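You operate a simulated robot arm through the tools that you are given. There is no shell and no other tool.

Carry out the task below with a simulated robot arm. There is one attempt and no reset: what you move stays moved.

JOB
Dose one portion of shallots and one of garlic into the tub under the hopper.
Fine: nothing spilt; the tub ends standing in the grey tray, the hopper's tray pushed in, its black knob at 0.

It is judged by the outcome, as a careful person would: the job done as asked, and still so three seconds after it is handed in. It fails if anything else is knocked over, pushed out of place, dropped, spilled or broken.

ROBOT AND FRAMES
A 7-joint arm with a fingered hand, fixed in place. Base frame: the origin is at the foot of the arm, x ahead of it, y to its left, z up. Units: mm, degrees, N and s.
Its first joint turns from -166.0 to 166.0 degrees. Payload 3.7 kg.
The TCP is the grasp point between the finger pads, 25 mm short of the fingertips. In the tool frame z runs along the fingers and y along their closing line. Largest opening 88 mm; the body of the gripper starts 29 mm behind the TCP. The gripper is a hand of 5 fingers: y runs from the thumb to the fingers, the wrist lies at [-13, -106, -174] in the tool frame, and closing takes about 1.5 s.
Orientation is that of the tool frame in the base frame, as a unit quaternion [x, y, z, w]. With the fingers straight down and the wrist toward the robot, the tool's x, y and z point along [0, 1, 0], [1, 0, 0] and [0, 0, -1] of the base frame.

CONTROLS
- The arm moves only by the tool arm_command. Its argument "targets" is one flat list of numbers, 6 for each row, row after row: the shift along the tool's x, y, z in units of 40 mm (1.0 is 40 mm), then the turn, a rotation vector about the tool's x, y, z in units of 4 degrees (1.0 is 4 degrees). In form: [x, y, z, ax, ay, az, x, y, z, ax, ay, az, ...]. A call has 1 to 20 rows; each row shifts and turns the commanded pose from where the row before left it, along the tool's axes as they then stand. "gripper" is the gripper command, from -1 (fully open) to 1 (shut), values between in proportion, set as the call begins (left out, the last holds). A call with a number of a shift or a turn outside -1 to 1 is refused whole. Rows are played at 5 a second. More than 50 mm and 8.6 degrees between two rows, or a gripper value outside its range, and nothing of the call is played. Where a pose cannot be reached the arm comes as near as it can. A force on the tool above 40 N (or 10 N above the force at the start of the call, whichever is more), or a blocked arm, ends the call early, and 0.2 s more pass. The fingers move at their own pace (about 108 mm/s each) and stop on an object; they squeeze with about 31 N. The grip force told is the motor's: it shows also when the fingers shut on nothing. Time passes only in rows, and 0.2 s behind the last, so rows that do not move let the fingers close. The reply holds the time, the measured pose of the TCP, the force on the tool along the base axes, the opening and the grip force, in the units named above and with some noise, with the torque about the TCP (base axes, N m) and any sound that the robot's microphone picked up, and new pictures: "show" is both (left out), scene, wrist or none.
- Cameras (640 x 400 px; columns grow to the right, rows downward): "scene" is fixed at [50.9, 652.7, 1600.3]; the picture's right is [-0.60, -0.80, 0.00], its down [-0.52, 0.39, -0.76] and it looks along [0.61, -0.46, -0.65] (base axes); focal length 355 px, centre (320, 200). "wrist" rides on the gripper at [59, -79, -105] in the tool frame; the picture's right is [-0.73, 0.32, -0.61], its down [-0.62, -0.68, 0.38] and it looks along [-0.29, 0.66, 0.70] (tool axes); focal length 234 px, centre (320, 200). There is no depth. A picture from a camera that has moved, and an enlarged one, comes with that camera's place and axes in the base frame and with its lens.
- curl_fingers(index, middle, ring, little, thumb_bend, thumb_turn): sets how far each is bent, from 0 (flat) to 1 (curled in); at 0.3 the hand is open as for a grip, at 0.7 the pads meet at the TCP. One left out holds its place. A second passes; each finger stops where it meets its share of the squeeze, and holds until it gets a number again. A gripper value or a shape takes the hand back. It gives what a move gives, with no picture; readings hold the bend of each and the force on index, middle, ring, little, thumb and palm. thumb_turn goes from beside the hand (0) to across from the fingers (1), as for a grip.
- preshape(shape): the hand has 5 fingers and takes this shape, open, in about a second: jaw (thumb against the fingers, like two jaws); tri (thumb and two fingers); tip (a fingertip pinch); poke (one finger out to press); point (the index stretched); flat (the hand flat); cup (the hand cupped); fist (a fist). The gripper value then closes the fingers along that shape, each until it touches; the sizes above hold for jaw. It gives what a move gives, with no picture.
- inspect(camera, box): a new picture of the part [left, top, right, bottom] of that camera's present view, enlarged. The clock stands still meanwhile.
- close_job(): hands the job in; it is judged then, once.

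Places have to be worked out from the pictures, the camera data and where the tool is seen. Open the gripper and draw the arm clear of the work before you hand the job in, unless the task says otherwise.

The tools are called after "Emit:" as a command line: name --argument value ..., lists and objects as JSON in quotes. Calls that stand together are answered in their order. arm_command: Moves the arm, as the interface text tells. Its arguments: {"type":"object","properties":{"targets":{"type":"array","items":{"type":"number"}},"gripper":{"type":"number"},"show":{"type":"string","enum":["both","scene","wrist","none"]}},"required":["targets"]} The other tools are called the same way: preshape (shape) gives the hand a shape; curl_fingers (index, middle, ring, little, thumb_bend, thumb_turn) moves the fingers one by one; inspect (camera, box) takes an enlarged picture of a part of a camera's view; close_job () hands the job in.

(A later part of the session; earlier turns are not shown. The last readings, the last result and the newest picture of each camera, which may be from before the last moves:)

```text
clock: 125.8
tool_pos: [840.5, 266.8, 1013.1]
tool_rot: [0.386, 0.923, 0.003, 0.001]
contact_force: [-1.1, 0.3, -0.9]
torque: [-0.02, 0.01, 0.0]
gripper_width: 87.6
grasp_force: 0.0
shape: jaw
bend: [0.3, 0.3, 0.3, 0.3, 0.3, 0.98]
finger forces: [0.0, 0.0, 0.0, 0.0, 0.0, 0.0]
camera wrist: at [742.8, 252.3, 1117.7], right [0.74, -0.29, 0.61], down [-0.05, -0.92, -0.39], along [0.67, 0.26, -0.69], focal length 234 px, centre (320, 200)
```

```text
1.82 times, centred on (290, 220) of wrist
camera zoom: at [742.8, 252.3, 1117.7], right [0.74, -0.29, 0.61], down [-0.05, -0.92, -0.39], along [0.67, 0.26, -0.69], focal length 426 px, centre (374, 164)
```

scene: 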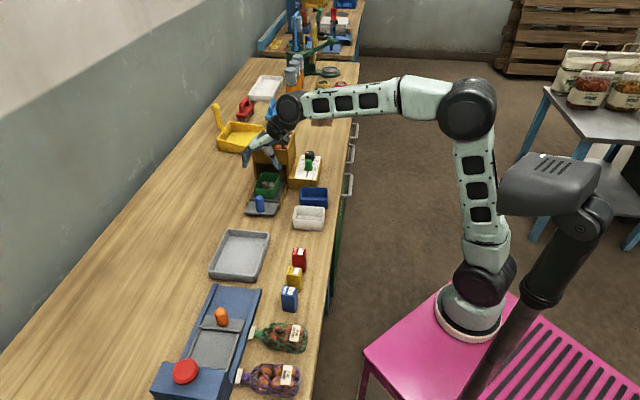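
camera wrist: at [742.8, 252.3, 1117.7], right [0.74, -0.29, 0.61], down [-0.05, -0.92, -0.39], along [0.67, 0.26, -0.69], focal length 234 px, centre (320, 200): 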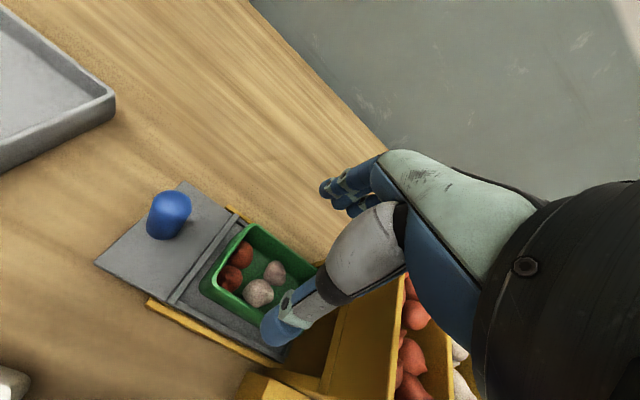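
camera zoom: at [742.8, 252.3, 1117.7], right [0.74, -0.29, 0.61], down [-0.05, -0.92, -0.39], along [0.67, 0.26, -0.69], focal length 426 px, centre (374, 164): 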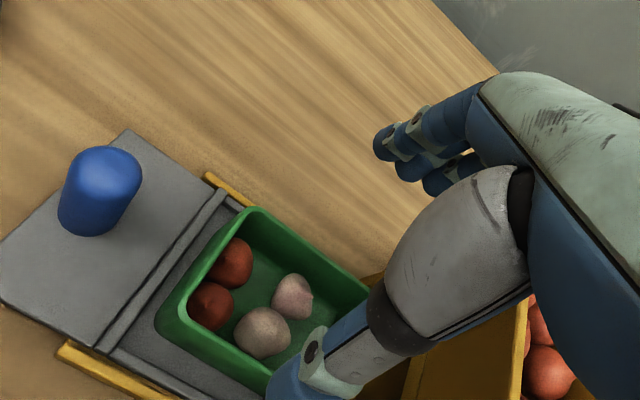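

The contents are confirmed: two shallots and two garlic. I'll shift 5 mm for centring and lower the jaws around the tub.

Emit:
arm_command --targets '[0, -0.125, 0.57, 0, 0, 0, 0, 0, 0.57, 0, 0, 0, 0, 0, 0.57, 0, 0, 0, 0, 0, 0.5, 0, 0, 0, 0, 0, 0, 0, 0, 0]'

Emit:
inspect --camera "scene" --box '[235, 130, 325, 215]'

Emit:
inspect --camera "wrist" --box '[180, 110, 420, 330]'

```text
clock: 127.0
tool_pos: [835.9, 263.3, 923.7]
tool_rot: [0.386, 0.922, 0.003, 0.0]
contact_force: [0.0, -0.3, 0.2]
torque: [0.0, 0.02, -0.03]
gripper_width: 87.6
grasp_force: 0.1
shape: jaw
bend: [0.3, 0.3, 0.3, 0.3, 0.3, 0.98]
finger forces: [0.1, 0.1, 0.0, 0.0, 0.2, 0.0]
camera wrist: at [738.8, 248.8, 1029.2], right [0.74, -0.29, 0.61], down [-0.05, -0.92, -0.39], along [0.67, 0.26, -0.69], focal length 234 px, centre (320, 200)
```

scene: 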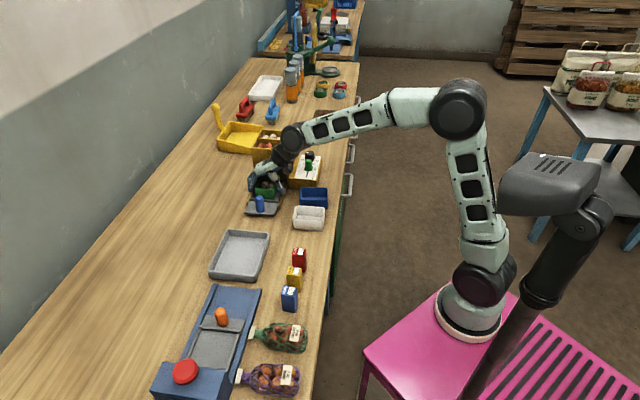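
wrist: 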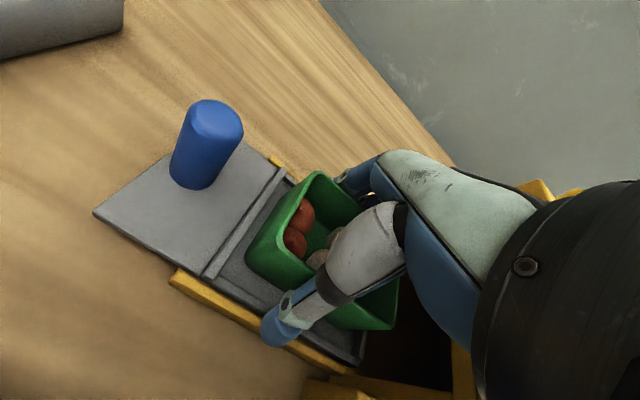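

```text
4.71 times, centred on (280, 172) of scene
camera zoom: at [50.9, 652.7, 1600.3], right [-0.6, -0.8, 0.0], down [-0.52, 0.39, -0.76], along [0.61, -0.46, -0.65], focal length 1669 px, centre (508, 329)
```

zoom: 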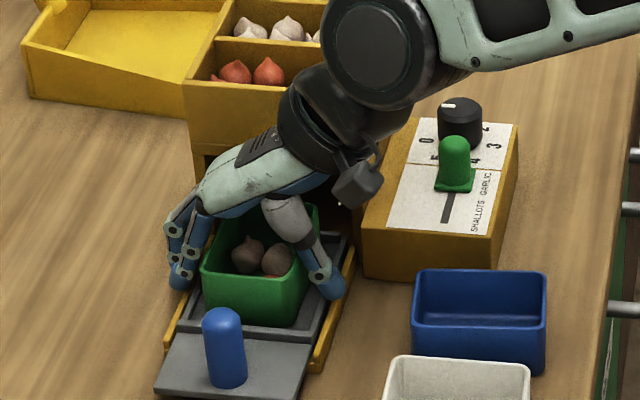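

```text
1.82 times, centred on (300, 220) of wrist
camera zoom: at [738.8, 248.8, 1029.2], right [0.74, -0.29, 0.61], down [-0.05, -0.92, -0.39], along [0.67, 0.26, -0.69], focal length 426 px, centre (356, 164)
```

zoom: 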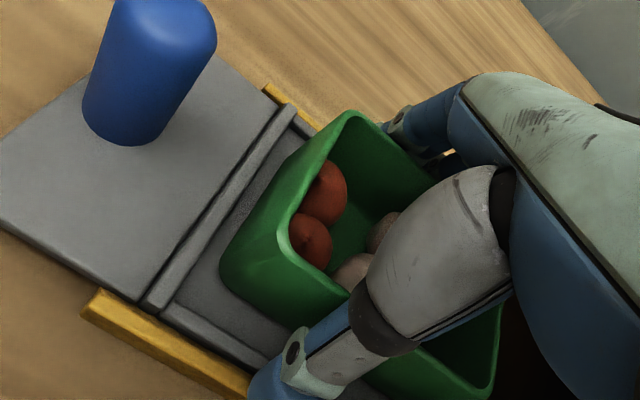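

The jaws straddle the tub with no contact. Closing on it.

Emit:
arm_command --targets '[0, 0, 0, 0, 0, 0, 0, 0, 0, 0, 0, 0, 0, 0, 0, 0, 0, 0, 0, 0, 0, 0, 0, 0, 0, 0, 0, 0, 0, 0, 0, 0, 0, 0, 0, 0, 0, 0, 0, 0, 0, 0]' --gripper 1

Emit:
inspect --camera "scene" --box '[235, 130, 325, 215]'

Emit:
inspect --camera "wrist" --box '[180, 110, 420, 330]'

```text
clock: 128.6
tool_pos: [836.6, 265.2, 925.8]
tool_rot: [0.386, 0.923, 0.003, 0.0]
contact_force: [2.1, 2.1, 9.4]
torque: [0.12, -0.37, 0.08]
gripper_width: 59.6
grasp_force: 31.5
shape: jaw
bend: [0.29, 0.4, 0.37, 0.34, 0.56, 0.99]
finger forces: [16.6, 8.1, 4.0, 3.0, 28.6, 0.0]
camera wrist: at [738.7, 248.9, 1029.8], right [0.74, -0.29, 0.61], down [-0.05, -0.92, -0.39], along [0.67, 0.26, -0.69], focal length 234 px, centre (320, 200)
```

scene: 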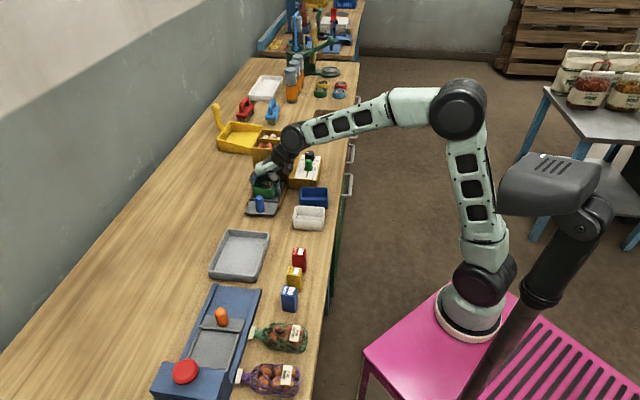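
wrist: 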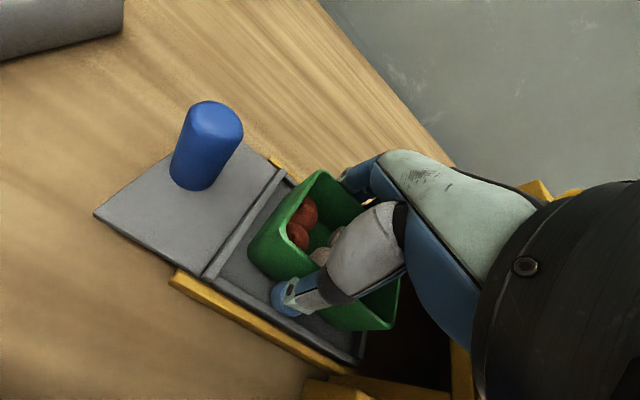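

```text
4.71 times, centred on (280, 172) of scene
camera zoom: at [50.9, 652.7, 1600.3], right [-0.6, -0.8, 0.0], down [-0.52, 0.39, -0.76], along [0.61, -0.46, -0.65], focal length 1669 px, centre (508, 329)
```

zoom: 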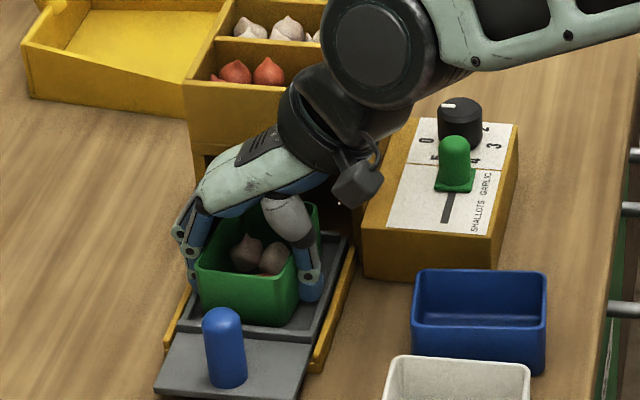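

```text
1.82 times, centred on (300, 220) of wrist
camera zoom: at [738.7, 248.9, 1029.8], right [0.74, -0.29, 0.61], down [-0.05, -0.92, -0.39], along [0.67, 0.26, -0.69], focal length 426 px, centre (356, 164)
```

zoom: 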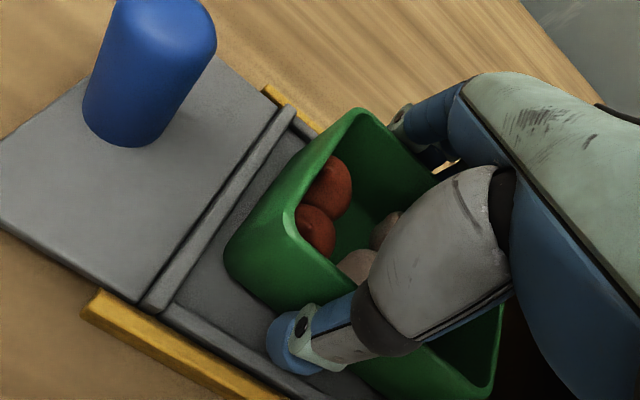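

The grip is firm on the tub, 31 N shared over the fingers. Lifting slowly a couple of centimetres to test.

Emit:
arm_command --targets '[0, 0, -0.2, 0, 0, 0, 0, 0, -0.2, 0, 0, 0, 0, 0, -0.2, 0, 0, 0, 0, 0, 0, 0, 0, 0]'

Emit:
inspect --camera "scene" --box '[235, 130, 325, 215]'

Emit:
inspect --camera "wrist" --box '[180, 110, 420, 330]'

```text
clock: 129.6
tool_pos: [836.7, 263.6, 948.7]
tool_rot: [0.385, 0.923, 0.003, 0.001]
contact_force: [-0.3, 0.6, -1.6]
torque: [0.02, 0.01, -0.02]
gripper_width: 59.1
grasp_force: 30.9
shape: jaw
bend: [0.29, 0.41, 0.4, 0.43, 0.56, 0.97]
finger forces: [16.2, 7.4, 3.6, 2.0, 29.3, 0.0]
camera wrist: at [738.7, 249.4, 1053.5], right [0.74, -0.29, 0.61], down [-0.05, -0.92, -0.39], along [0.67, 0.26, -0.69], focal length 234 px, centre (320, 200)
```

scene: 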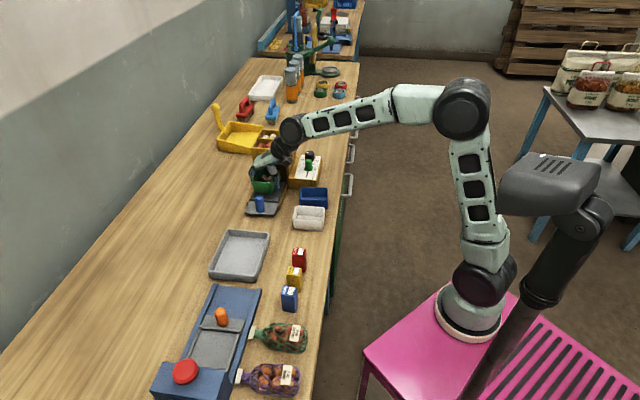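
wrist: 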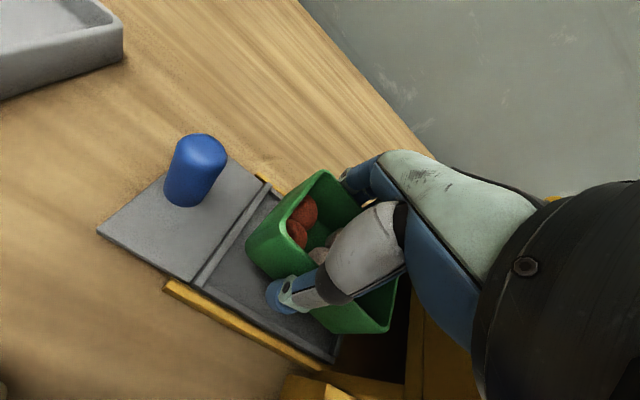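

```text
4.71 times, centred on (280, 172) of scene
camera zoom: at [50.9, 652.7, 1600.3], right [-0.6, -0.8, 0.0], down [-0.52, 0.39, -0.76], along [0.61, -0.46, -0.65], focal length 1669 px, centre (508, 329)
```

zoom: 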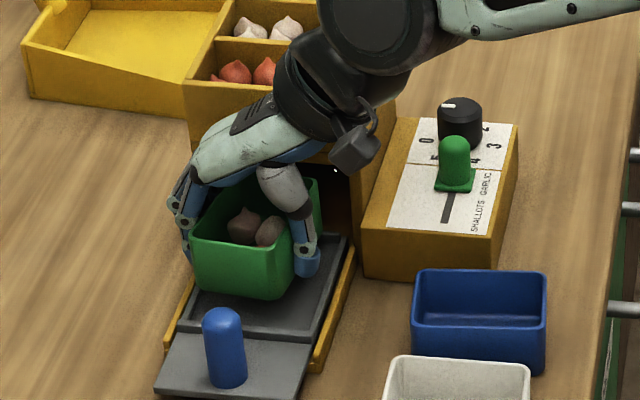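

```text
1.82 times, centred on (300, 220) of wrist
camera zoom: at [738.7, 249.4, 1053.5], right [0.74, -0.29, 0.61], down [-0.05, -0.92, -0.39], along [0.67, 0.26, -0.69], focal length 426 px, centre (356, 164)
```

zoom: 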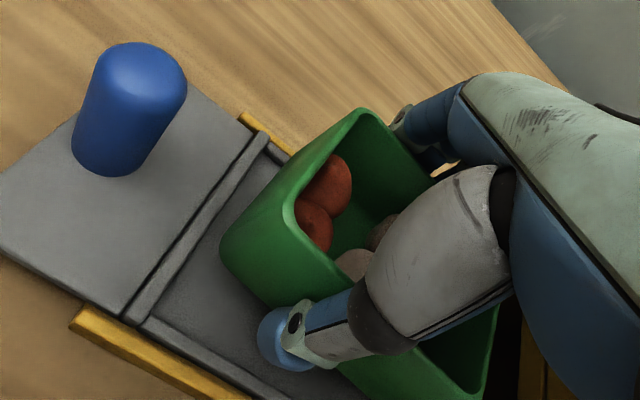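

The tub lifts cleanly and stays level. I'll raise it further, easing away from the hopper.

Emit:
arm_command --targets '[0.05, 0, -0.3, 0, 0, 0, 0.05, 0, -0.3, 0, 0, 0, 0.05, 0, -0.3, 0, 0, 0, 0.05, 0, -0.3, 0, 0, 0, 0.05, 0, -0.3, 0, 0, 0, 0, 0, -0.3, 0, 0, 0, 0, 0, 0, 0, 0, 0]'

Emit:
inspect --camera "scene" --box '[225, 120, 325, 215]'

```text
clock: 131.2
tool_pos: [828.5, 270.1, 1020.5]
tool_rot: [0.385, 0.923, 0.003, 0.0]
contact_force: [-0.8, -0.4, 0.3]
torque: [0.02, 0.01, -0.01]
gripper_width: 58.9
grasp_force: 31.1
shape: jaw
bend: [0.29, 0.41, 0.4, 0.42, 0.56, 0.97]
finger forces: [16.1, 7.2, 3.6, 2.4, 29.3, 0.1]
camera wrist: at [732.1, 255.8, 1125.3], right [0.74, -0.29, 0.61], down [-0.05, -0.92, -0.39], along [0.67, 0.26, -0.69], focal length 234 px, centre (320, 200)
```

scene: 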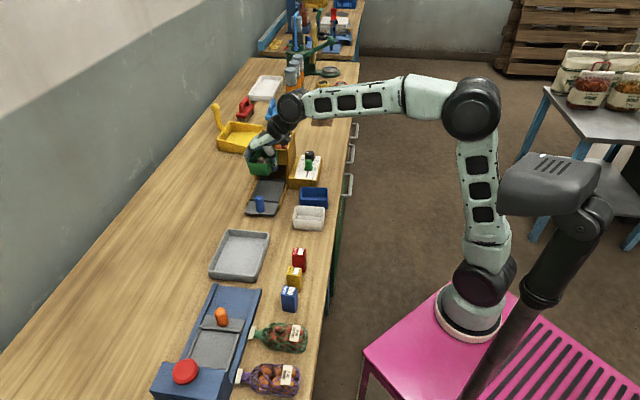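
wrist: 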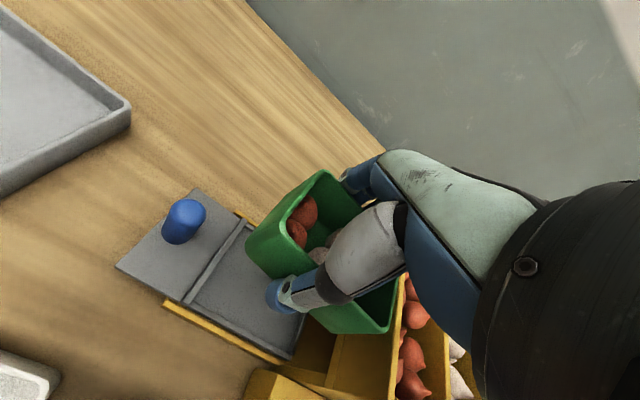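

```text
4.21 times, centred on (275, 168) of scene
camera zoom: at [50.9, 652.7, 1600.3], right [-0.6, -0.8, 0.0], down [-0.52, 0.39, -0.76], along [0.61, -0.46, -0.65], focal length 1493 px, centre (510, 337)
```

zoom: 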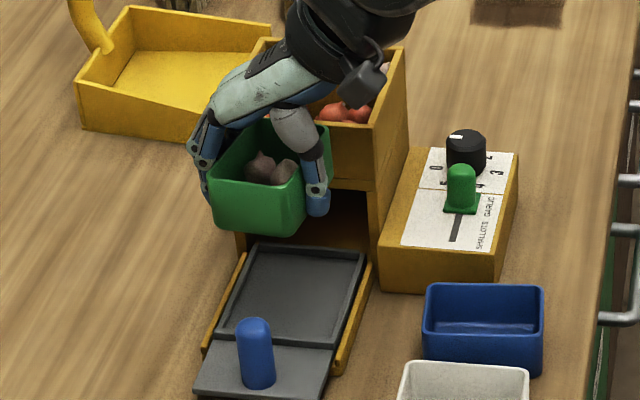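

Holding well, and the hopper, dial and slider are undisturbed. Carrying the tub straight along to above the big grey tray.

Emit:
arm_command --targets '[0.3, 0, 0, 0, 0, 0, 0.5, 0, 0, 0, 0, 0, 0.6, 0, 0, 0, 0, 0, 0.6, 0, 0, 0, 0, 0, 0.6, 0, 0, 0, 0, 0, 0.6, 0, 0, 0, 0, 0, 0.6, 0, 0, 0, 0, 0, 0.6, 0, 0, 0, 0, 0, 0.6, -0.03, 0, 0, 0, 0, 0.6, -0.03, 0, 0, 0, 0, 0.5, 0, 0, 0, 0, 0, 0.4, 0, 0, 0, 0, 0, 0.12, 0, 0, 0, 0, 0, 0, 0, 0, 0, 0, 0]'

Emit:
inspect --camera "scene" --box '[170, 180, 310, 300]'

Emit:
inspect --camera "wrist" --box '[140, 110, 420, 370]'

```text
clock: 134.2
tool_pos: [640.9, 457.7, 1021.4]
tool_rot: [0.385, 0.923, 0.002, 0.0]
contact_force: [-0.4, 0.1, -0.6]
torque: [0.0, 0.01, 0.04]
gripper_width: 58.9
grasp_force: 30.7
shape: jaw
bend: [0.29, 0.41, 0.4, 0.42, 0.56, 0.97]
finger forces: [16.2, 7.3, 3.5, 2.3, 29.4, 0.0]
camera wrist: at [543.8, 442.7, 1125.9], right [0.74, -0.29, 0.61], down [-0.05, -0.92, -0.39], along [0.67, 0.26, -0.69], focal length 234 px, centre (320, 200)
```

scene: 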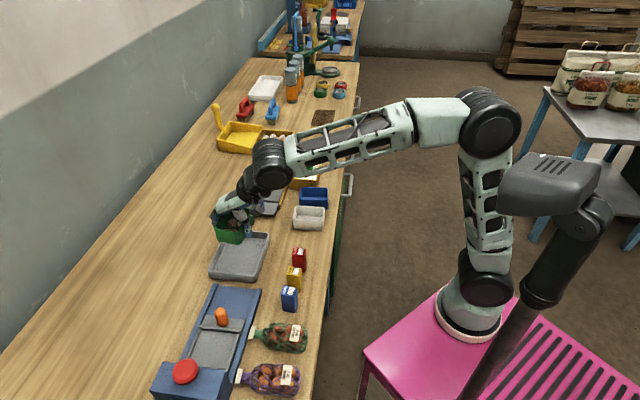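
wrist: 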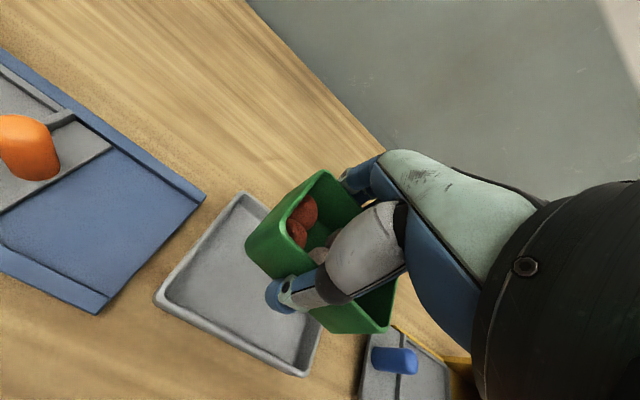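

```text
3.33 times, centred on (240, 240) of scene
camera zoom: at [50.9, 652.7, 1600.3], right [-0.6, -0.8, 0.0], down [-0.52, 0.39, -0.76], along [0.61, -0.46, -0.65], focal length 1182 px, centre (587, 67)
```

zoom: 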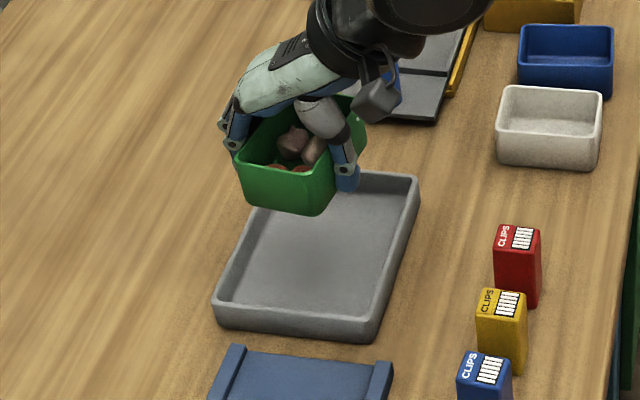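

```text
1.54 times, centred on (280, 240) of wrist
camera zoom: at [543.8, 442.7, 1125.9], right [0.74, -0.29, 0.61], down [-0.05, -0.92, -0.39], along [0.67, 0.26, -0.69], focal length 360 px, centre (382, 138)
```

zoom: 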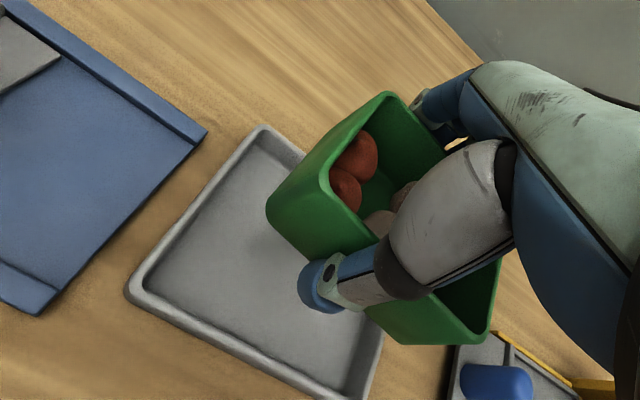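

The tub hangs over the middle of the grey tray: by my estimate it spans e 112–194, n 759–818, and the tray interior is about e 83–220, n 729–834. The thumb has room inside and the finger tips stay above the low rim. Lowering 88 mm first.

Emit:
arm_command --targets '[0, 0, 0.4, 0, 0, 0, 0, 0, 0.5, 0, 0, 0, 0, 0, 0.5, 0, 0, 0, 0, 0, 0.4, 0, 0, 0, 0, 0, 0.3, 0, 0, 0, 0, 0, 0, 0, 0, 0]'

Emit:
inspect --camera "scene" --box '[190, 200, 290, 290]'

Emit:
inspect --camera "wrist" --box '[160, 110, 420, 330]'

```text
clock: 135.6
tool_pos: [641.6, 457.7, 937.5]
tool_rot: [0.385, 0.923, 0.002, 0.0]
contact_force: [0.6, 0.3, 0.3]
torque: [0.02, 0.0, -0.02]
gripper_width: 58.9
grasp_force: 30.7
shape: jaw
bend: [0.29, 0.41, 0.4, 0.42, 0.56, 0.97]
finger forces: [16.2, 7.3, 3.6, 2.3, 29.3, 0.1]
camera wrist: at [544.3, 443.0, 1041.9], right [0.74, -0.29, 0.61], down [-0.05, -0.92, -0.39], along [0.67, 0.26, -0.69], focal length 234 px, centre (320, 200)
```

scene: 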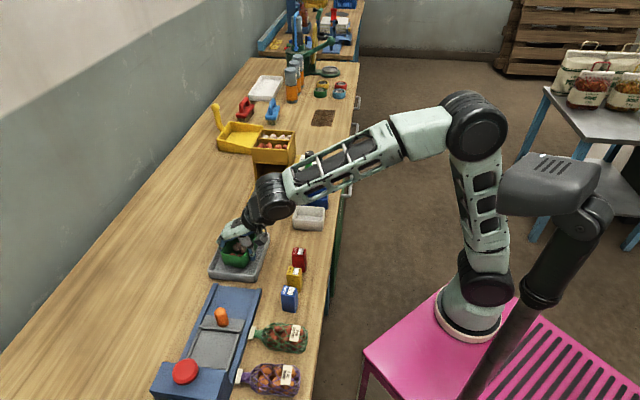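
wrist: 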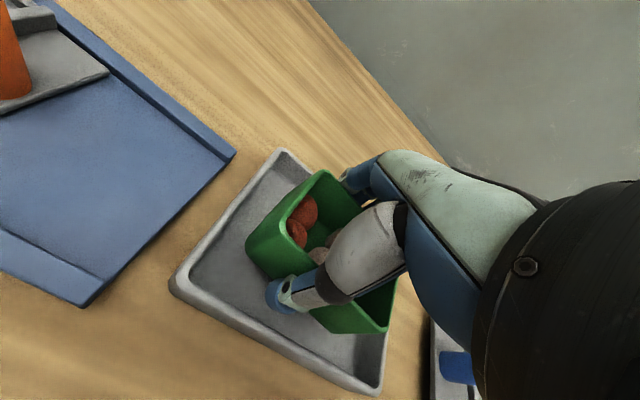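

```text
4.44 times, centred on (240, 245) of scene
camera zoom: at [50.9, 652.7, 1600.3], right [-0.6, -0.8, 0.0], down [-0.52, 0.39, -0.76], along [0.61, -0.46, -0.65], focal length 1576 px, centre (676, 0)
```

zoom: 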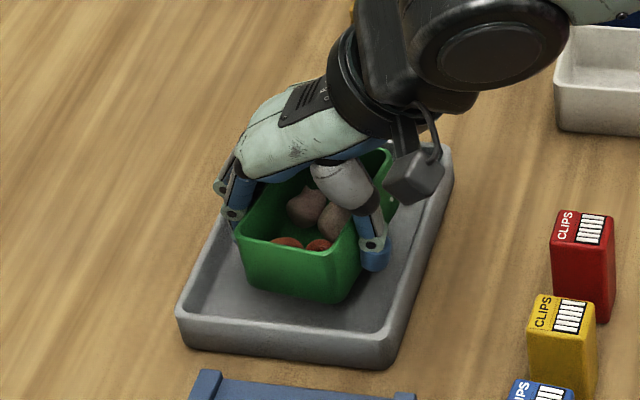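

```text
1.82 times, centred on (290, 220) of wrist
camera zoom: at [544.3, 443.0, 1041.9], right [0.74, -0.29, 0.61], down [-0.05, -0.92, -0.39], along [0.67, 0.26, -0.69], focal length 426 px, centre (374, 164)
```

zoom: 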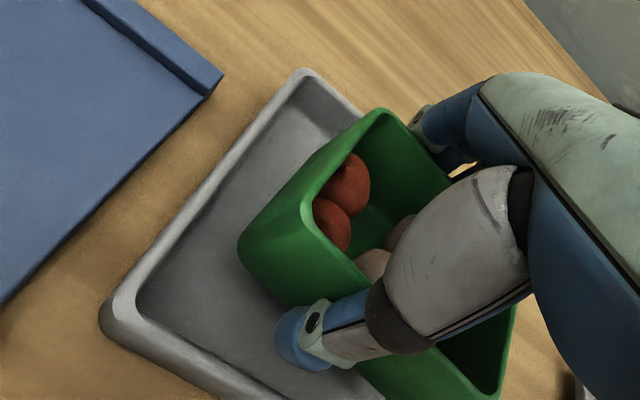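

Inside the tray with margin. I'll shift 8 mm away from the tray's near wall and lower in small steps until it touches.

Emit:
arm_command --targets '[-0.2, 0, 0, 0, 0, 0, 0, 0, 0.1, 0, 0, 0, 0, 0, 0.1, 0, 0, 0, 0, 0, 0.08, 0, 0, 0, 0, 0, 0, 0, 0, 0]' --show "none"

Emit:
arm_command --targets '[0, 0, 0.06, 0, 0, 0, 0, 0, 0.06, 0, 0, 0, 0, 0, 0, 0, 0, 0]' --show "none"

Emit:
inspect --camera "scene" --box '[190, 200, 290, 290]'

```text
clock: 136.8
tool_pos: [647.6, 451.5, 926.4]
tool_rot: [0.386, 0.923, 0.002, 0.0]
contact_force: [0.1, -0.1, -1.3]
torque: [0.0, -0.02, 0.01]
gripper_width: 58.8
grasp_force: 30.8
shape: jaw
bend: [0.29, 0.41, 0.4, 0.42, 0.56, 0.97]
finger forces: [16.2, 7.4, 3.7, 2.2, 29.4, 0.0]
```

```text
clock: 137.6
tool_pos: [647.1, 452.4, 921.1]
tool_rot: [0.385, 0.923, 0.003, 0.001]
contact_force: [-0.2, 0.9, -0.7]
torque: [0.01, 0.02, 0.02]
gripper_width: 59.1
grasp_force: 30.8
shape: jaw
bend: [0.29, 0.41, 0.4, 0.42, 0.56, 0.97]
finger forces: [16.0, 7.3, 3.6, 2.3, 29.3, 0.0]
```

```text
4.44 times, centred on (240, 245) of scene
camera zoom: at [50.9, 652.7, 1600.3], right [-0.6, -0.8, 0.0], down [-0.52, 0.39, -0.76], along [0.61, -0.46, -0.65], focal length 1576 px, centre (676, 0)
```

zoom: 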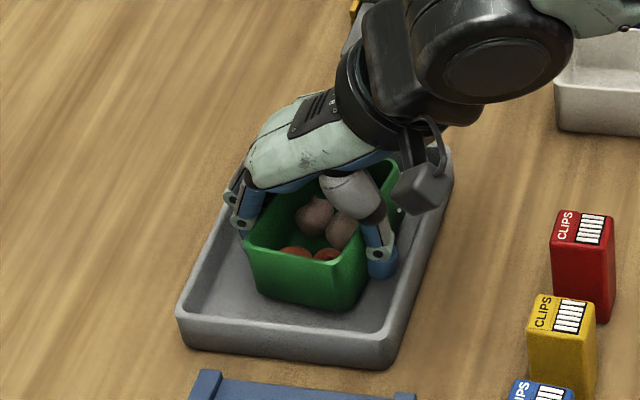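

No contact yet at z=921. Continuing down in small steps.

Emit:
arm_command --targets '[0, 0, 0.06, 0, 0, 0, 0, 0, 0.06, 0, 0, 0, 0, 0, 0, 0, 0, 0]' --show "none"

Emit:
inspect --camera "scene" --box '[190, 200, 290, 290]'

```text
clock: 138.4
tool_pos: [647.2, 452.7, 916.1]
tool_rot: [0.385, 0.923, 0.003, 0.0]
contact_force: [0.4, -0.5, 0.5]
torque: [0.0, -0.1, 0.02]
gripper_width: 59.1
grasp_force: 30.5
shape: jaw
bend: [0.29, 0.41, 0.4, 0.42, 0.56, 0.97]
finger forces: [16.1, 7.3, 3.8, 2.2, 29.4, 0.0]
```

```text
4.44 times, centred on (240, 245) of scene
camera zoom: at [50.9, 652.7, 1600.3], right [-0.6, -0.8, 0.0], down [-0.52, 0.39, -0.76], along [0.61, -0.46, -0.65], focal length 1576 px, centre (676, 0)
```

zoom: 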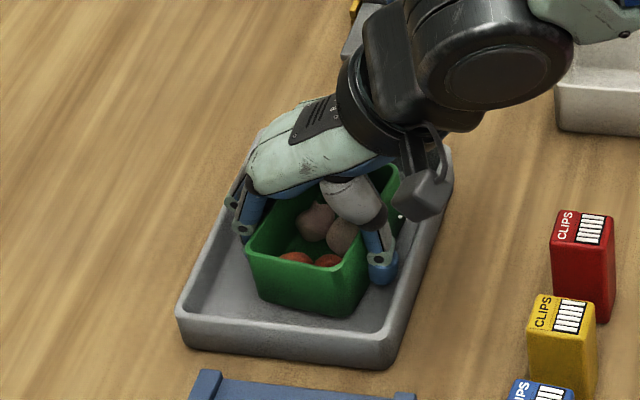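

A slight torque suggests first touch. Two more tiny steps.

Emit:
arm_command --targets '[0, 0, 0.05, 0, 0, 0, 0, 0, 0, 0, 0, 0]' --show "none"

Emit:
arm_command --targets '[0, 0, 0.05, 0, 0, 0, 0, 0, 0, 0, 0, 0]' --show "none"

```text
clock: 139.0
tool_pos: [645.6, 452.2, 915.2]
tool_rot: [0.386, 0.923, 0.004, 0.001]
contact_force: [-0.5, 1.3, 6.5]
torque: [0.04, -0.25, 0.07]
gripper_width: 58.8
grasp_force: 31.1
shape: jaw
bend: [0.29, 0.41, 0.4, 0.42, 0.56, 0.97]
finger forces: [16.1, 7.5, 4.2, 1.9, 29.8, 0.0]
```

```text
clock: 139.6
tool_pos: [646.5, 451.6, 913.3]
tool_rot: [0.385, 0.923, 0.004, 0.0]
contact_force: [-0.5, 2.1, 17.0]
torque: [0.24, -0.48, 0.05]
gripper_width: 58.2
grasp_force: 30.9
shape: jaw
bend: [0.29, 0.41, 0.4, 0.42, 0.56, 0.97]
finger forces: [16.6, 8.7, 4.6, 1.3, 30.7, 0.0]
```

The tub is standing on the tray floor, 17 N. I'll ease up 1.5 mm and release with a small opening so the thumb doesn't touch the tray wall.

Emit:
arm_command --targets '[0, 0, -0.04, 0, 0, 0]' --show "none"

Emit:
curl_fingers --index 0.27 --middle 0.3 --ring 0.3 --little 0.3 --thumb_bend 0.48

Emit:
inspect --camera "scene" --box '[190, 200, 290, 290]'

Emit:
inspect --camera "wrist" --box '[160, 110, 420, 330]'

```text
clock: 140.0
tool_pos: [647.8, 451.8, 913.2]
tool_rot: [0.385, 0.923, 0.003, 0.0]
contact_force: [0.3, 1.5, 11.1]
torque: [0.2, -0.38, 0.04]
gripper_width: 58.3
grasp_force: 30.8
shape: jaw
bend: [0.29, 0.41, 0.4, 0.42, 0.56, 0.97]
finger forces: [16.7, 8.8, 4.6, 1.7, 30.2, 0.0]
```

```text
clock: 141.0
tool_pos: [647.0, 452.1, 914.1]
tool_rot: [0.386, 0.922, 0.002, 0.0]
contact_force: [-1.0, -0.1, -0.6]
torque: [-0.01, 0.0, -0.07]
gripper_width: 73.2
grasp_force: 3.9
shape: fingers
bend: [0.26, 0.31, 0.3, 0.3, 0.47, 1.0]
finger forces: [3.0, 0.9, 0.0, 0.1, 3.0, 0.0]
```

```text
4.44 times, centred on (240, 245) of scene
camera zoom: at [50.9, 652.7, 1600.3], right [-0.6, -0.8, 0.0], down [-0.52, 0.39, -0.76], along [0.61, -0.46, -0.65], focal length 1576 px, centre (676, 0)
```

zoom: 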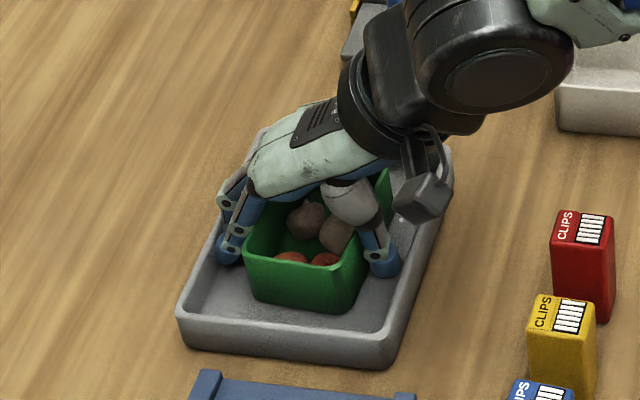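

```text
1.82 times, centred on (290, 220) of wrist
camera zoom: at [549.7, 437.6, 1018.7], right [0.74, -0.29, 0.61], down [-0.05, -0.92, -0.39], along [0.67, 0.26, -0.69], focal length 426 px, centre (374, 164)
```

zoom: 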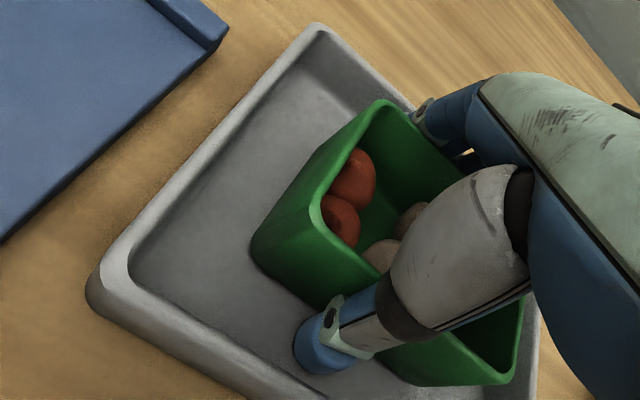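

The index and thumb read about 3 N each, most likely lightly touching the tray walls. I'll bring them in slightly so they're free of both.

Emit:
curl_fingers --index 0.3 --middle 0.33 --ring 0.33 --thumb_bend 0.51

```text
clock: 142.0
tool_pos: [647.0, 452.8, 914.6]
tool_rot: [0.385, 0.923, 0.003, 0.001]
contact_force: [0.1, -0.5, -0.5]
torque: [0.03, -0.01, -0.02]
gripper_width: 72.0
grasp_force: 6.1
shape: fingers
bend: [0.27, 0.33, 0.33, 0.3, 0.47, 1.0]
finger forces: [5.7, 0.0, 0.0, 0.0, 5.8, 0.0]
```

They resist closing, so they are still on the tub. I'll open further instead.

Emit:
curl_fingers --index 0.2 --middle 0.25 --ring 0.25 --little 0.25 --thumb_bend 0.42

Emit:
inspect --camera "scene" --box '[190, 200, 290, 290]'

Emit:
inspect --camera "wrist" --box '[160, 110, 420, 330]'

```text
clock: 143.0
tool_pos: [646.2, 452.0, 913.5]
tool_rot: [0.385, 0.923, 0.003, 0.001]
contact_force: [-7.1, -7.0, -1.2]
torque: [-0.13, 0.17, -0.1]
gripper_width: 77.7
grasp_force: 4.3
shape: fingers
bend: [0.23, 0.27, 0.26, 0.25, 0.42, 1.0]
finger forces: [3.8, 5.0, 0.7, 0.0, 0.2, 0.0]
```

```text
4.44 times, centred on (240, 245) of scene
camera zoom: at [50.9, 652.7, 1600.3], right [-0.6, -0.8, 0.0], down [-0.52, 0.39, -0.76], along [0.61, -0.46, -0.65], focal length 1576 px, centre (676, 0)
```

zoom: 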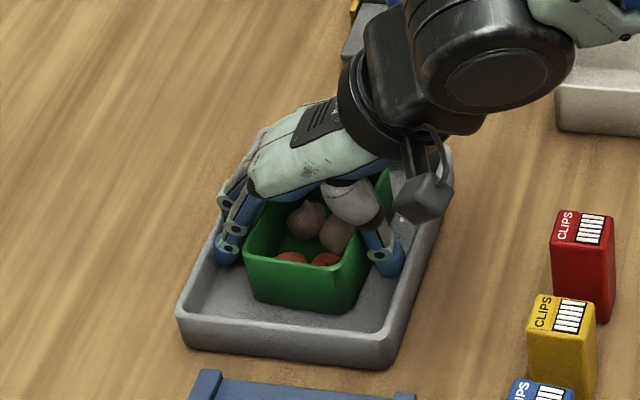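

```text
1.82 times, centred on (290, 220) of wrist
camera zoom: at [549.4, 437.5, 1019.0], right [0.74, -0.29, 0.61], down [-0.05, -0.92, -0.39], along [0.67, 0.26, -0.69], focal length 426 px, centre (374, 164)
```

zoom: 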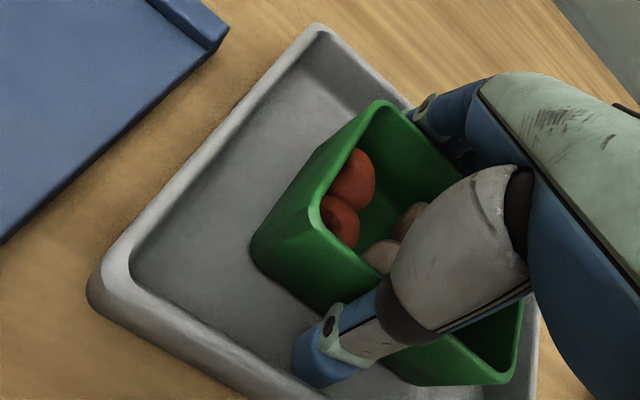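

Now the fingers press on the tray's far wall (net force toward −n) while the thumb is free. I'll shift 3 mm toward −n and then rise straight up slowly.

Emit:
arm_command --targets '[0, -0.08, 0, 0, 0, 0, 0, 0, 0, 0, 0, 0]' --show "none"

```text
clock: 143.6
tool_pos: [645.8, 449.3, 914.1]
tool_rot: [0.385, 0.923, 0.003, 0.0]
contact_force: [-1.1, -2.9, 0.1]
torque: [-0.07, 0.04, -0.06]
gripper_width: 80.1
grasp_force: 1.5
shape: fingers
bend: [0.22, 0.26, 0.25, 0.25, 0.42, 1.0]
finger forces: [2.5, 1.9, 0.0, 0.0, 0.1, 0.0]
```

Forces are down to about 3 N. One more small shift and then lift.

Emit:
arm_command --targets '[0, -0.06, 0, 0, 0, 0, 0, 0, -0.1, 0, 0, 0, 0, 0, -0.2, 0, 0, 0, 0, 0, -0.3, 0, 0, 0]'

Emit:
inspect --camera "scene" --box '[190, 200, 290, 290]'

```text
clock: 144.6
tool_pos: [643.3, 448.2, 938.6]
tool_rot: [0.385, 0.923, 0.002, 0.001]
contact_force: [0.2, 1.2, -0.6]
torque: [0.0, -0.04, -0.01]
gripper_width: 83.4
grasp_force: 0.1
shape: fingers
bend: [0.2, 0.25, 0.25, 0.25, 0.42, 1.0]
finger forces: [0.1, 0.0, 0.0, 0.1, 0.1, 0.0]
camera wrist: at [545.6, 434.0, 1042.9], right [0.74, -0.29, 0.61], down [-0.05, -0.92, -0.39], along [0.67, 0.26, -0.69], focal length 234 px, centre (320, 200)
```

scene: 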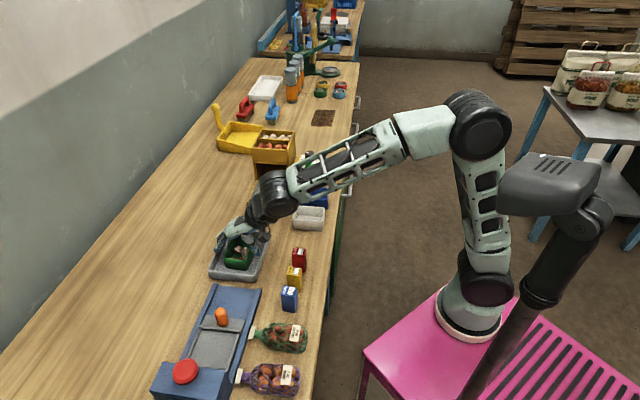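
wrist: 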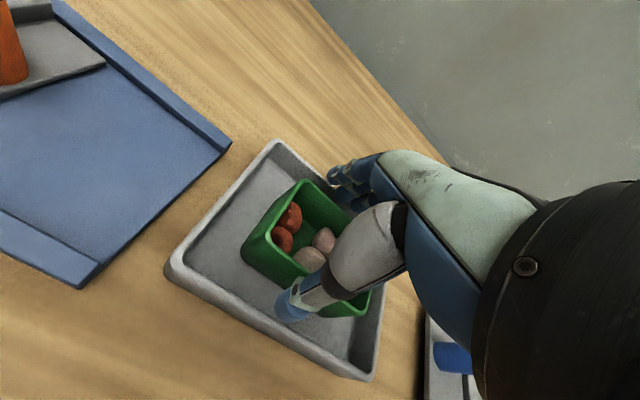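

```text
4.44 times, centred on (240, 245) of scene
camera zoom: at [50.9, 652.7, 1600.3], right [-0.6, -0.8, 0.0], down [-0.52, 0.39, -0.76], along [0.61, -0.46, -0.65], focal length 1576 px, centre (676, 0)
```

zoom: 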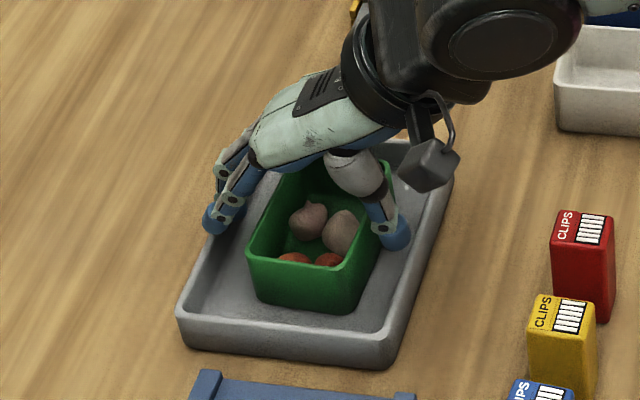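

The tub stands freely in the grey tray with both portions in it. I'll rise, make the notch shape again, tilt, and go to the hopper tray's peg to push it in.

Emit:
arm_command --targets '[0, 0, -0.5, 0, 0, 0, 0, 0, -0.8, 0, 0, 0, 0, 0, -0.9, 0, 0, 0, 0, 0, -0.9, 0, 0, 0, 0, 0, -0.9, 0, 0, 0]' --show "scene"

Emit:
curl_fingers --index 0.57 --middle 1.0 --ring 1.0 --little 1.0 --thumb_bend 0.71 --thumb_turn 1.0

Emit:
arm_command --targets '[0, 0, 0, 0, -0.9375, 0, 0, 0, 0, 0, -0.9375, 0, 0, 0, 0, 0, -0.9375, 0, 0, 0, 0, 0, -0.9375, 0, 0, 0, 0, 0, -0.9375, 0, 0, 0, 0, 0, -0.9375, 0, 0, 0, 0, 0, -0.9375, 0, 0, 0, 0, 0, -0.9375, 0, 0, 0, 0, 0, -0.9375, 0, 0, 0, 0, 0, -0.9375, 0, 0, 0, 0, 0, -0.9375, 0, 0, 0, 0, 0, -0.9375, 0]'

Emit:
inspect --camera "scene" --box '[190, 140, 330, 290]'

```text
clock: 145.8
tool_pos: [642.5, 446.6, 1097.1]
tool_rot: [0.386, 0.922, 0.002, 0.0]
contact_force: [-0.1, -0.5, 0.2]
torque: [0.01, -0.02, 0.01]
gripper_width: 83.8
grasp_force: 0.0
shape: fingers
bend: [0.2, 0.25, 0.25, 0.25, 0.42, 1.0]
finger forces: [0.0, 0.0, 0.0, 0.0, 0.0, 0.0]
```

scene: 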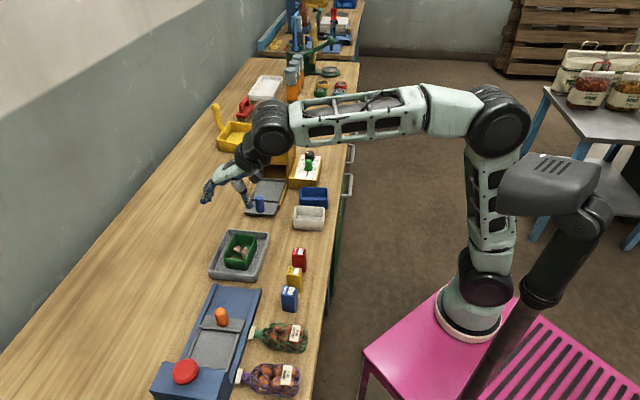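

```text
clock: 146.8
tool_pos: [643.4, 447.2, 1096.4]
tool_rot: [0.385, 0.923, 0.002, 0.0]
contact_force: [0.4, -0.7, 0.0]
torque: [-0.03, 0.0, 0.0]
gripper_width: 12.1
grasp_force: 0.1
shape: fingers
bend: [0.56, 1.0, 1.0, 1.0, 0.71, 1.0]
finger forces: [0.0, 0.1, 0.0, 0.1, 0.0, 0.0]
```

```text
clock: 149.4
tool_pos: [642.9, 447.7, 1096.9]
tool_rot: [0.357, 0.853, -0.145, 0.353]
contact_force: [-0.2, -0.4, -0.1]
torque: [-0.01, -0.01, -0.01]
gripper_width: 12.3
grasp_force: 0.0
shape: fingers
bend: [0.56, 1.0, 1.0, 1.0, 0.71, 1.0]
finger forces: [0.0, 0.0, 0.0, 0.1, 0.1, 0.0]
camera wrist: at [505.9, 473.7, 1130.3], right [0.29, 0.16, 0.94], down [0.02, -0.99, 0.17], along [0.96, -0.03, -0.28], focal length 234 px, centre (320, 200)
```

scene: 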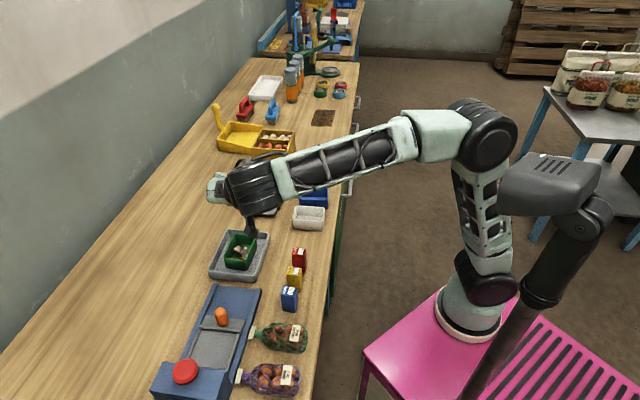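
wrist: 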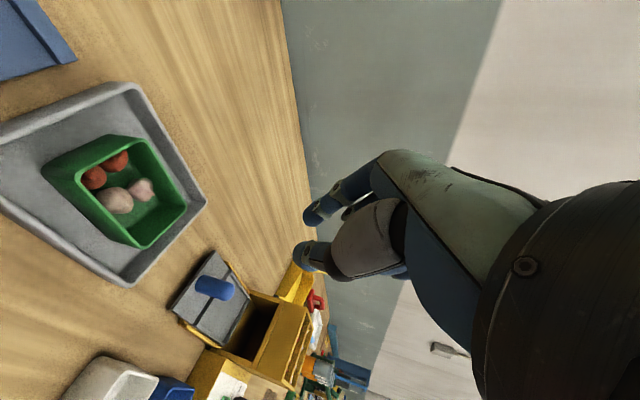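

```text
2.67 times, centred on (260, 215) of scene
camera zoom: at [50.9, 652.7, 1600.3], right [-0.6, -0.8, 0.0], down [-0.52, 0.39, -0.76], along [0.61, -0.46, -0.65], focal length 946 px, centre (480, 160)
```

zoom: 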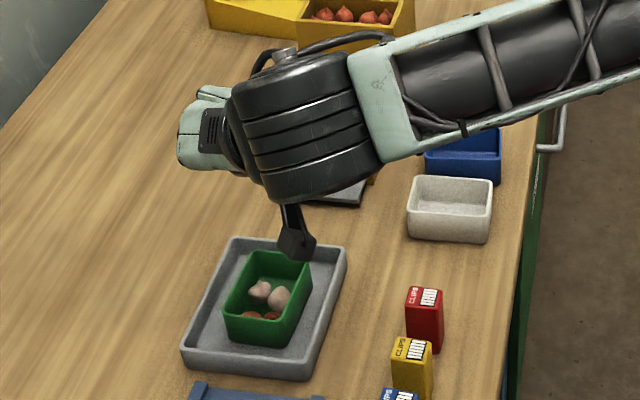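

The tub is standing nicely in the grey tray. Now moving to the peg's front at pushing height.

Emit:
arm_command --targets '[-0.1, -0.02, 0.98, 0, 0, 0, -0.1, -0.02, 0.98, 0, 0, 0, -0.1, -0.02, 0.98, 0, 0, 0, -0.1, -0.02, 0.98, 0, 0, 0, 0.37, 0, 0.81, 0, 0, 0, 0.37, 0, 0.81, 0, 0, 0, 0, 0, 0, 0, 0, 0]'

Emit:
inspect --camera "wrist" --box '[160, 110, 400, 350]'

Emit:
inspect --camera "scene" --box '[200, 140, 320, 280]'

```text
clock: 151.0
tool_pos: [743.3, 340.4, 932.1]
tool_rot: [0.356, 0.852, -0.145, 0.354]
contact_force: [-0.4, 0.1, -0.7]
torque: [0.0, 0.03, 0.0]
gripper_width: 12.0
grasp_force: 0.2
shape: fingers
bend: [0.56, 1.0, 1.0, 1.0, 0.71, 1.0]
finger forces: [0.0, 0.1, 0.1, 0.0, 0.1, 0.0]
camera wrist: at [607.2, 367.4, 964.7], right [0.29, 0.16, 0.94], down [0.02, -0.99, 0.17], along [0.96, -0.03, -0.29], focal length 234 px, centre (320, 200)
```

scene: 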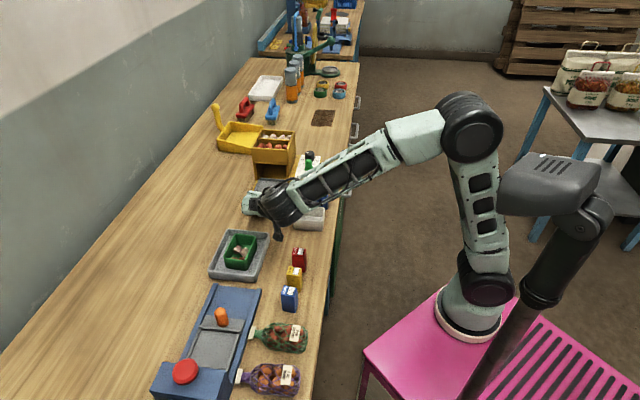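
wrist: 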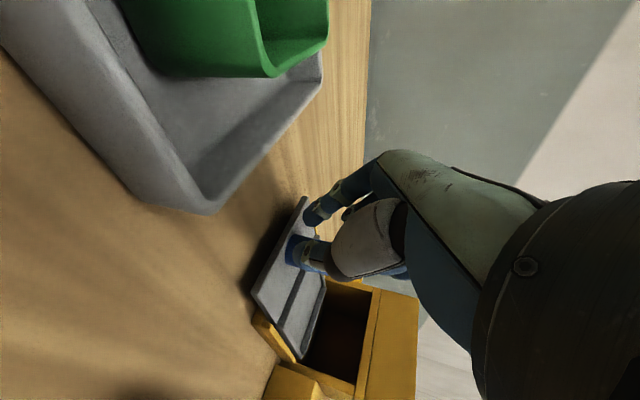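

```text
1.67 times, centred on (280, 230) of wrist
camera zoom: at [607.2, 367.4, 964.7], right [0.29, 0.16, 0.94], down [0.02, -0.99, 0.17], along [0.96, -0.03, -0.29], focal length 390 px, centre (387, 150)
```

zoom: 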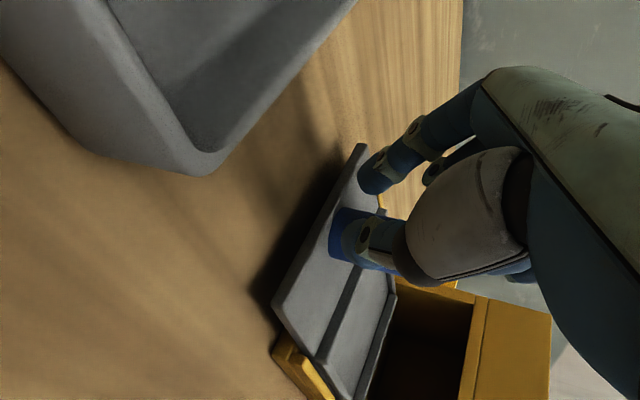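

```text
2.86 times, centred on (260, 210) of scene
camera zoom: at [50.9, 652.7, 1600.3], right [-0.6, -0.8, 0.0], down [-0.52, 0.39, -0.76], along [0.61, -0.46, -0.65], focal length 1013 px, centre (491, 171)
```

zoom: 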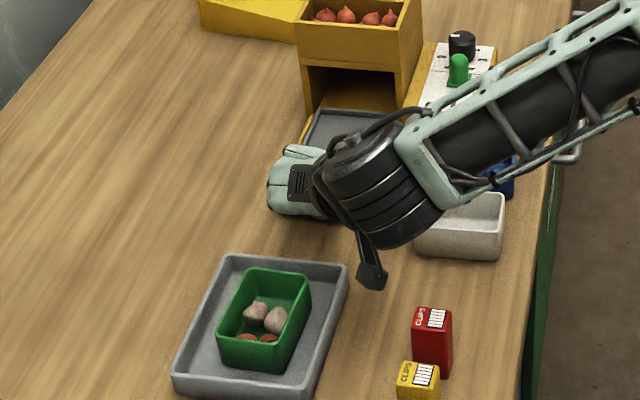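

The notch is in front of the peg. Pushing the tray in.

Emit:
arm_command --targets '[-0.18, 0.03, 0.18, 0, 0, 0, -0.18, 0.02, 0.18, 0, 0, 0, -0.18, 0, 0.18, 0, 0, 0, -0.18, 0, 0.18, 0, 0, 0, -0.18, 0, 0.18, 0, 0, 0, -0.18, 0, 0.18, 0, 0, 0, -0.18, 0, 0.18, 0, 0, 0]' --show "none"

Emit:
inspect --camera "wrist" --box '[160, 110, 400, 350]'

```text
clock: 152.6
tool_pos: [796.8, 292.1, 930.6]
tool_rot: [0.357, 0.852, -0.145, 0.354]
contact_force: [0.0, 0.3, -0.7]
torque: [-0.01, 0.02, 0.02]
gripper_width: 12.3
grasp_force: 0.1
shape: fingers
bend: [0.56, 1.0, 1.0, 1.0, 0.71, 1.0]
finger forces: [0.1, 0.0, 0.1, 0.1, 0.4, 0.0]
```

```text
1.67 times, centred on (280, 230) of wrist
camera zoom: at [658.9, 318.3, 964.2], right [0.29, 0.16, 0.94], down [0.02, -0.99, 0.17], along [0.96, -0.03, -0.29], focal length 390 px, centre (387, 150)
```

zoom: 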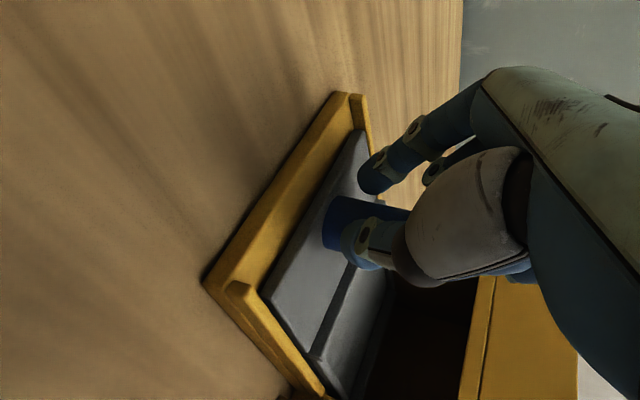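

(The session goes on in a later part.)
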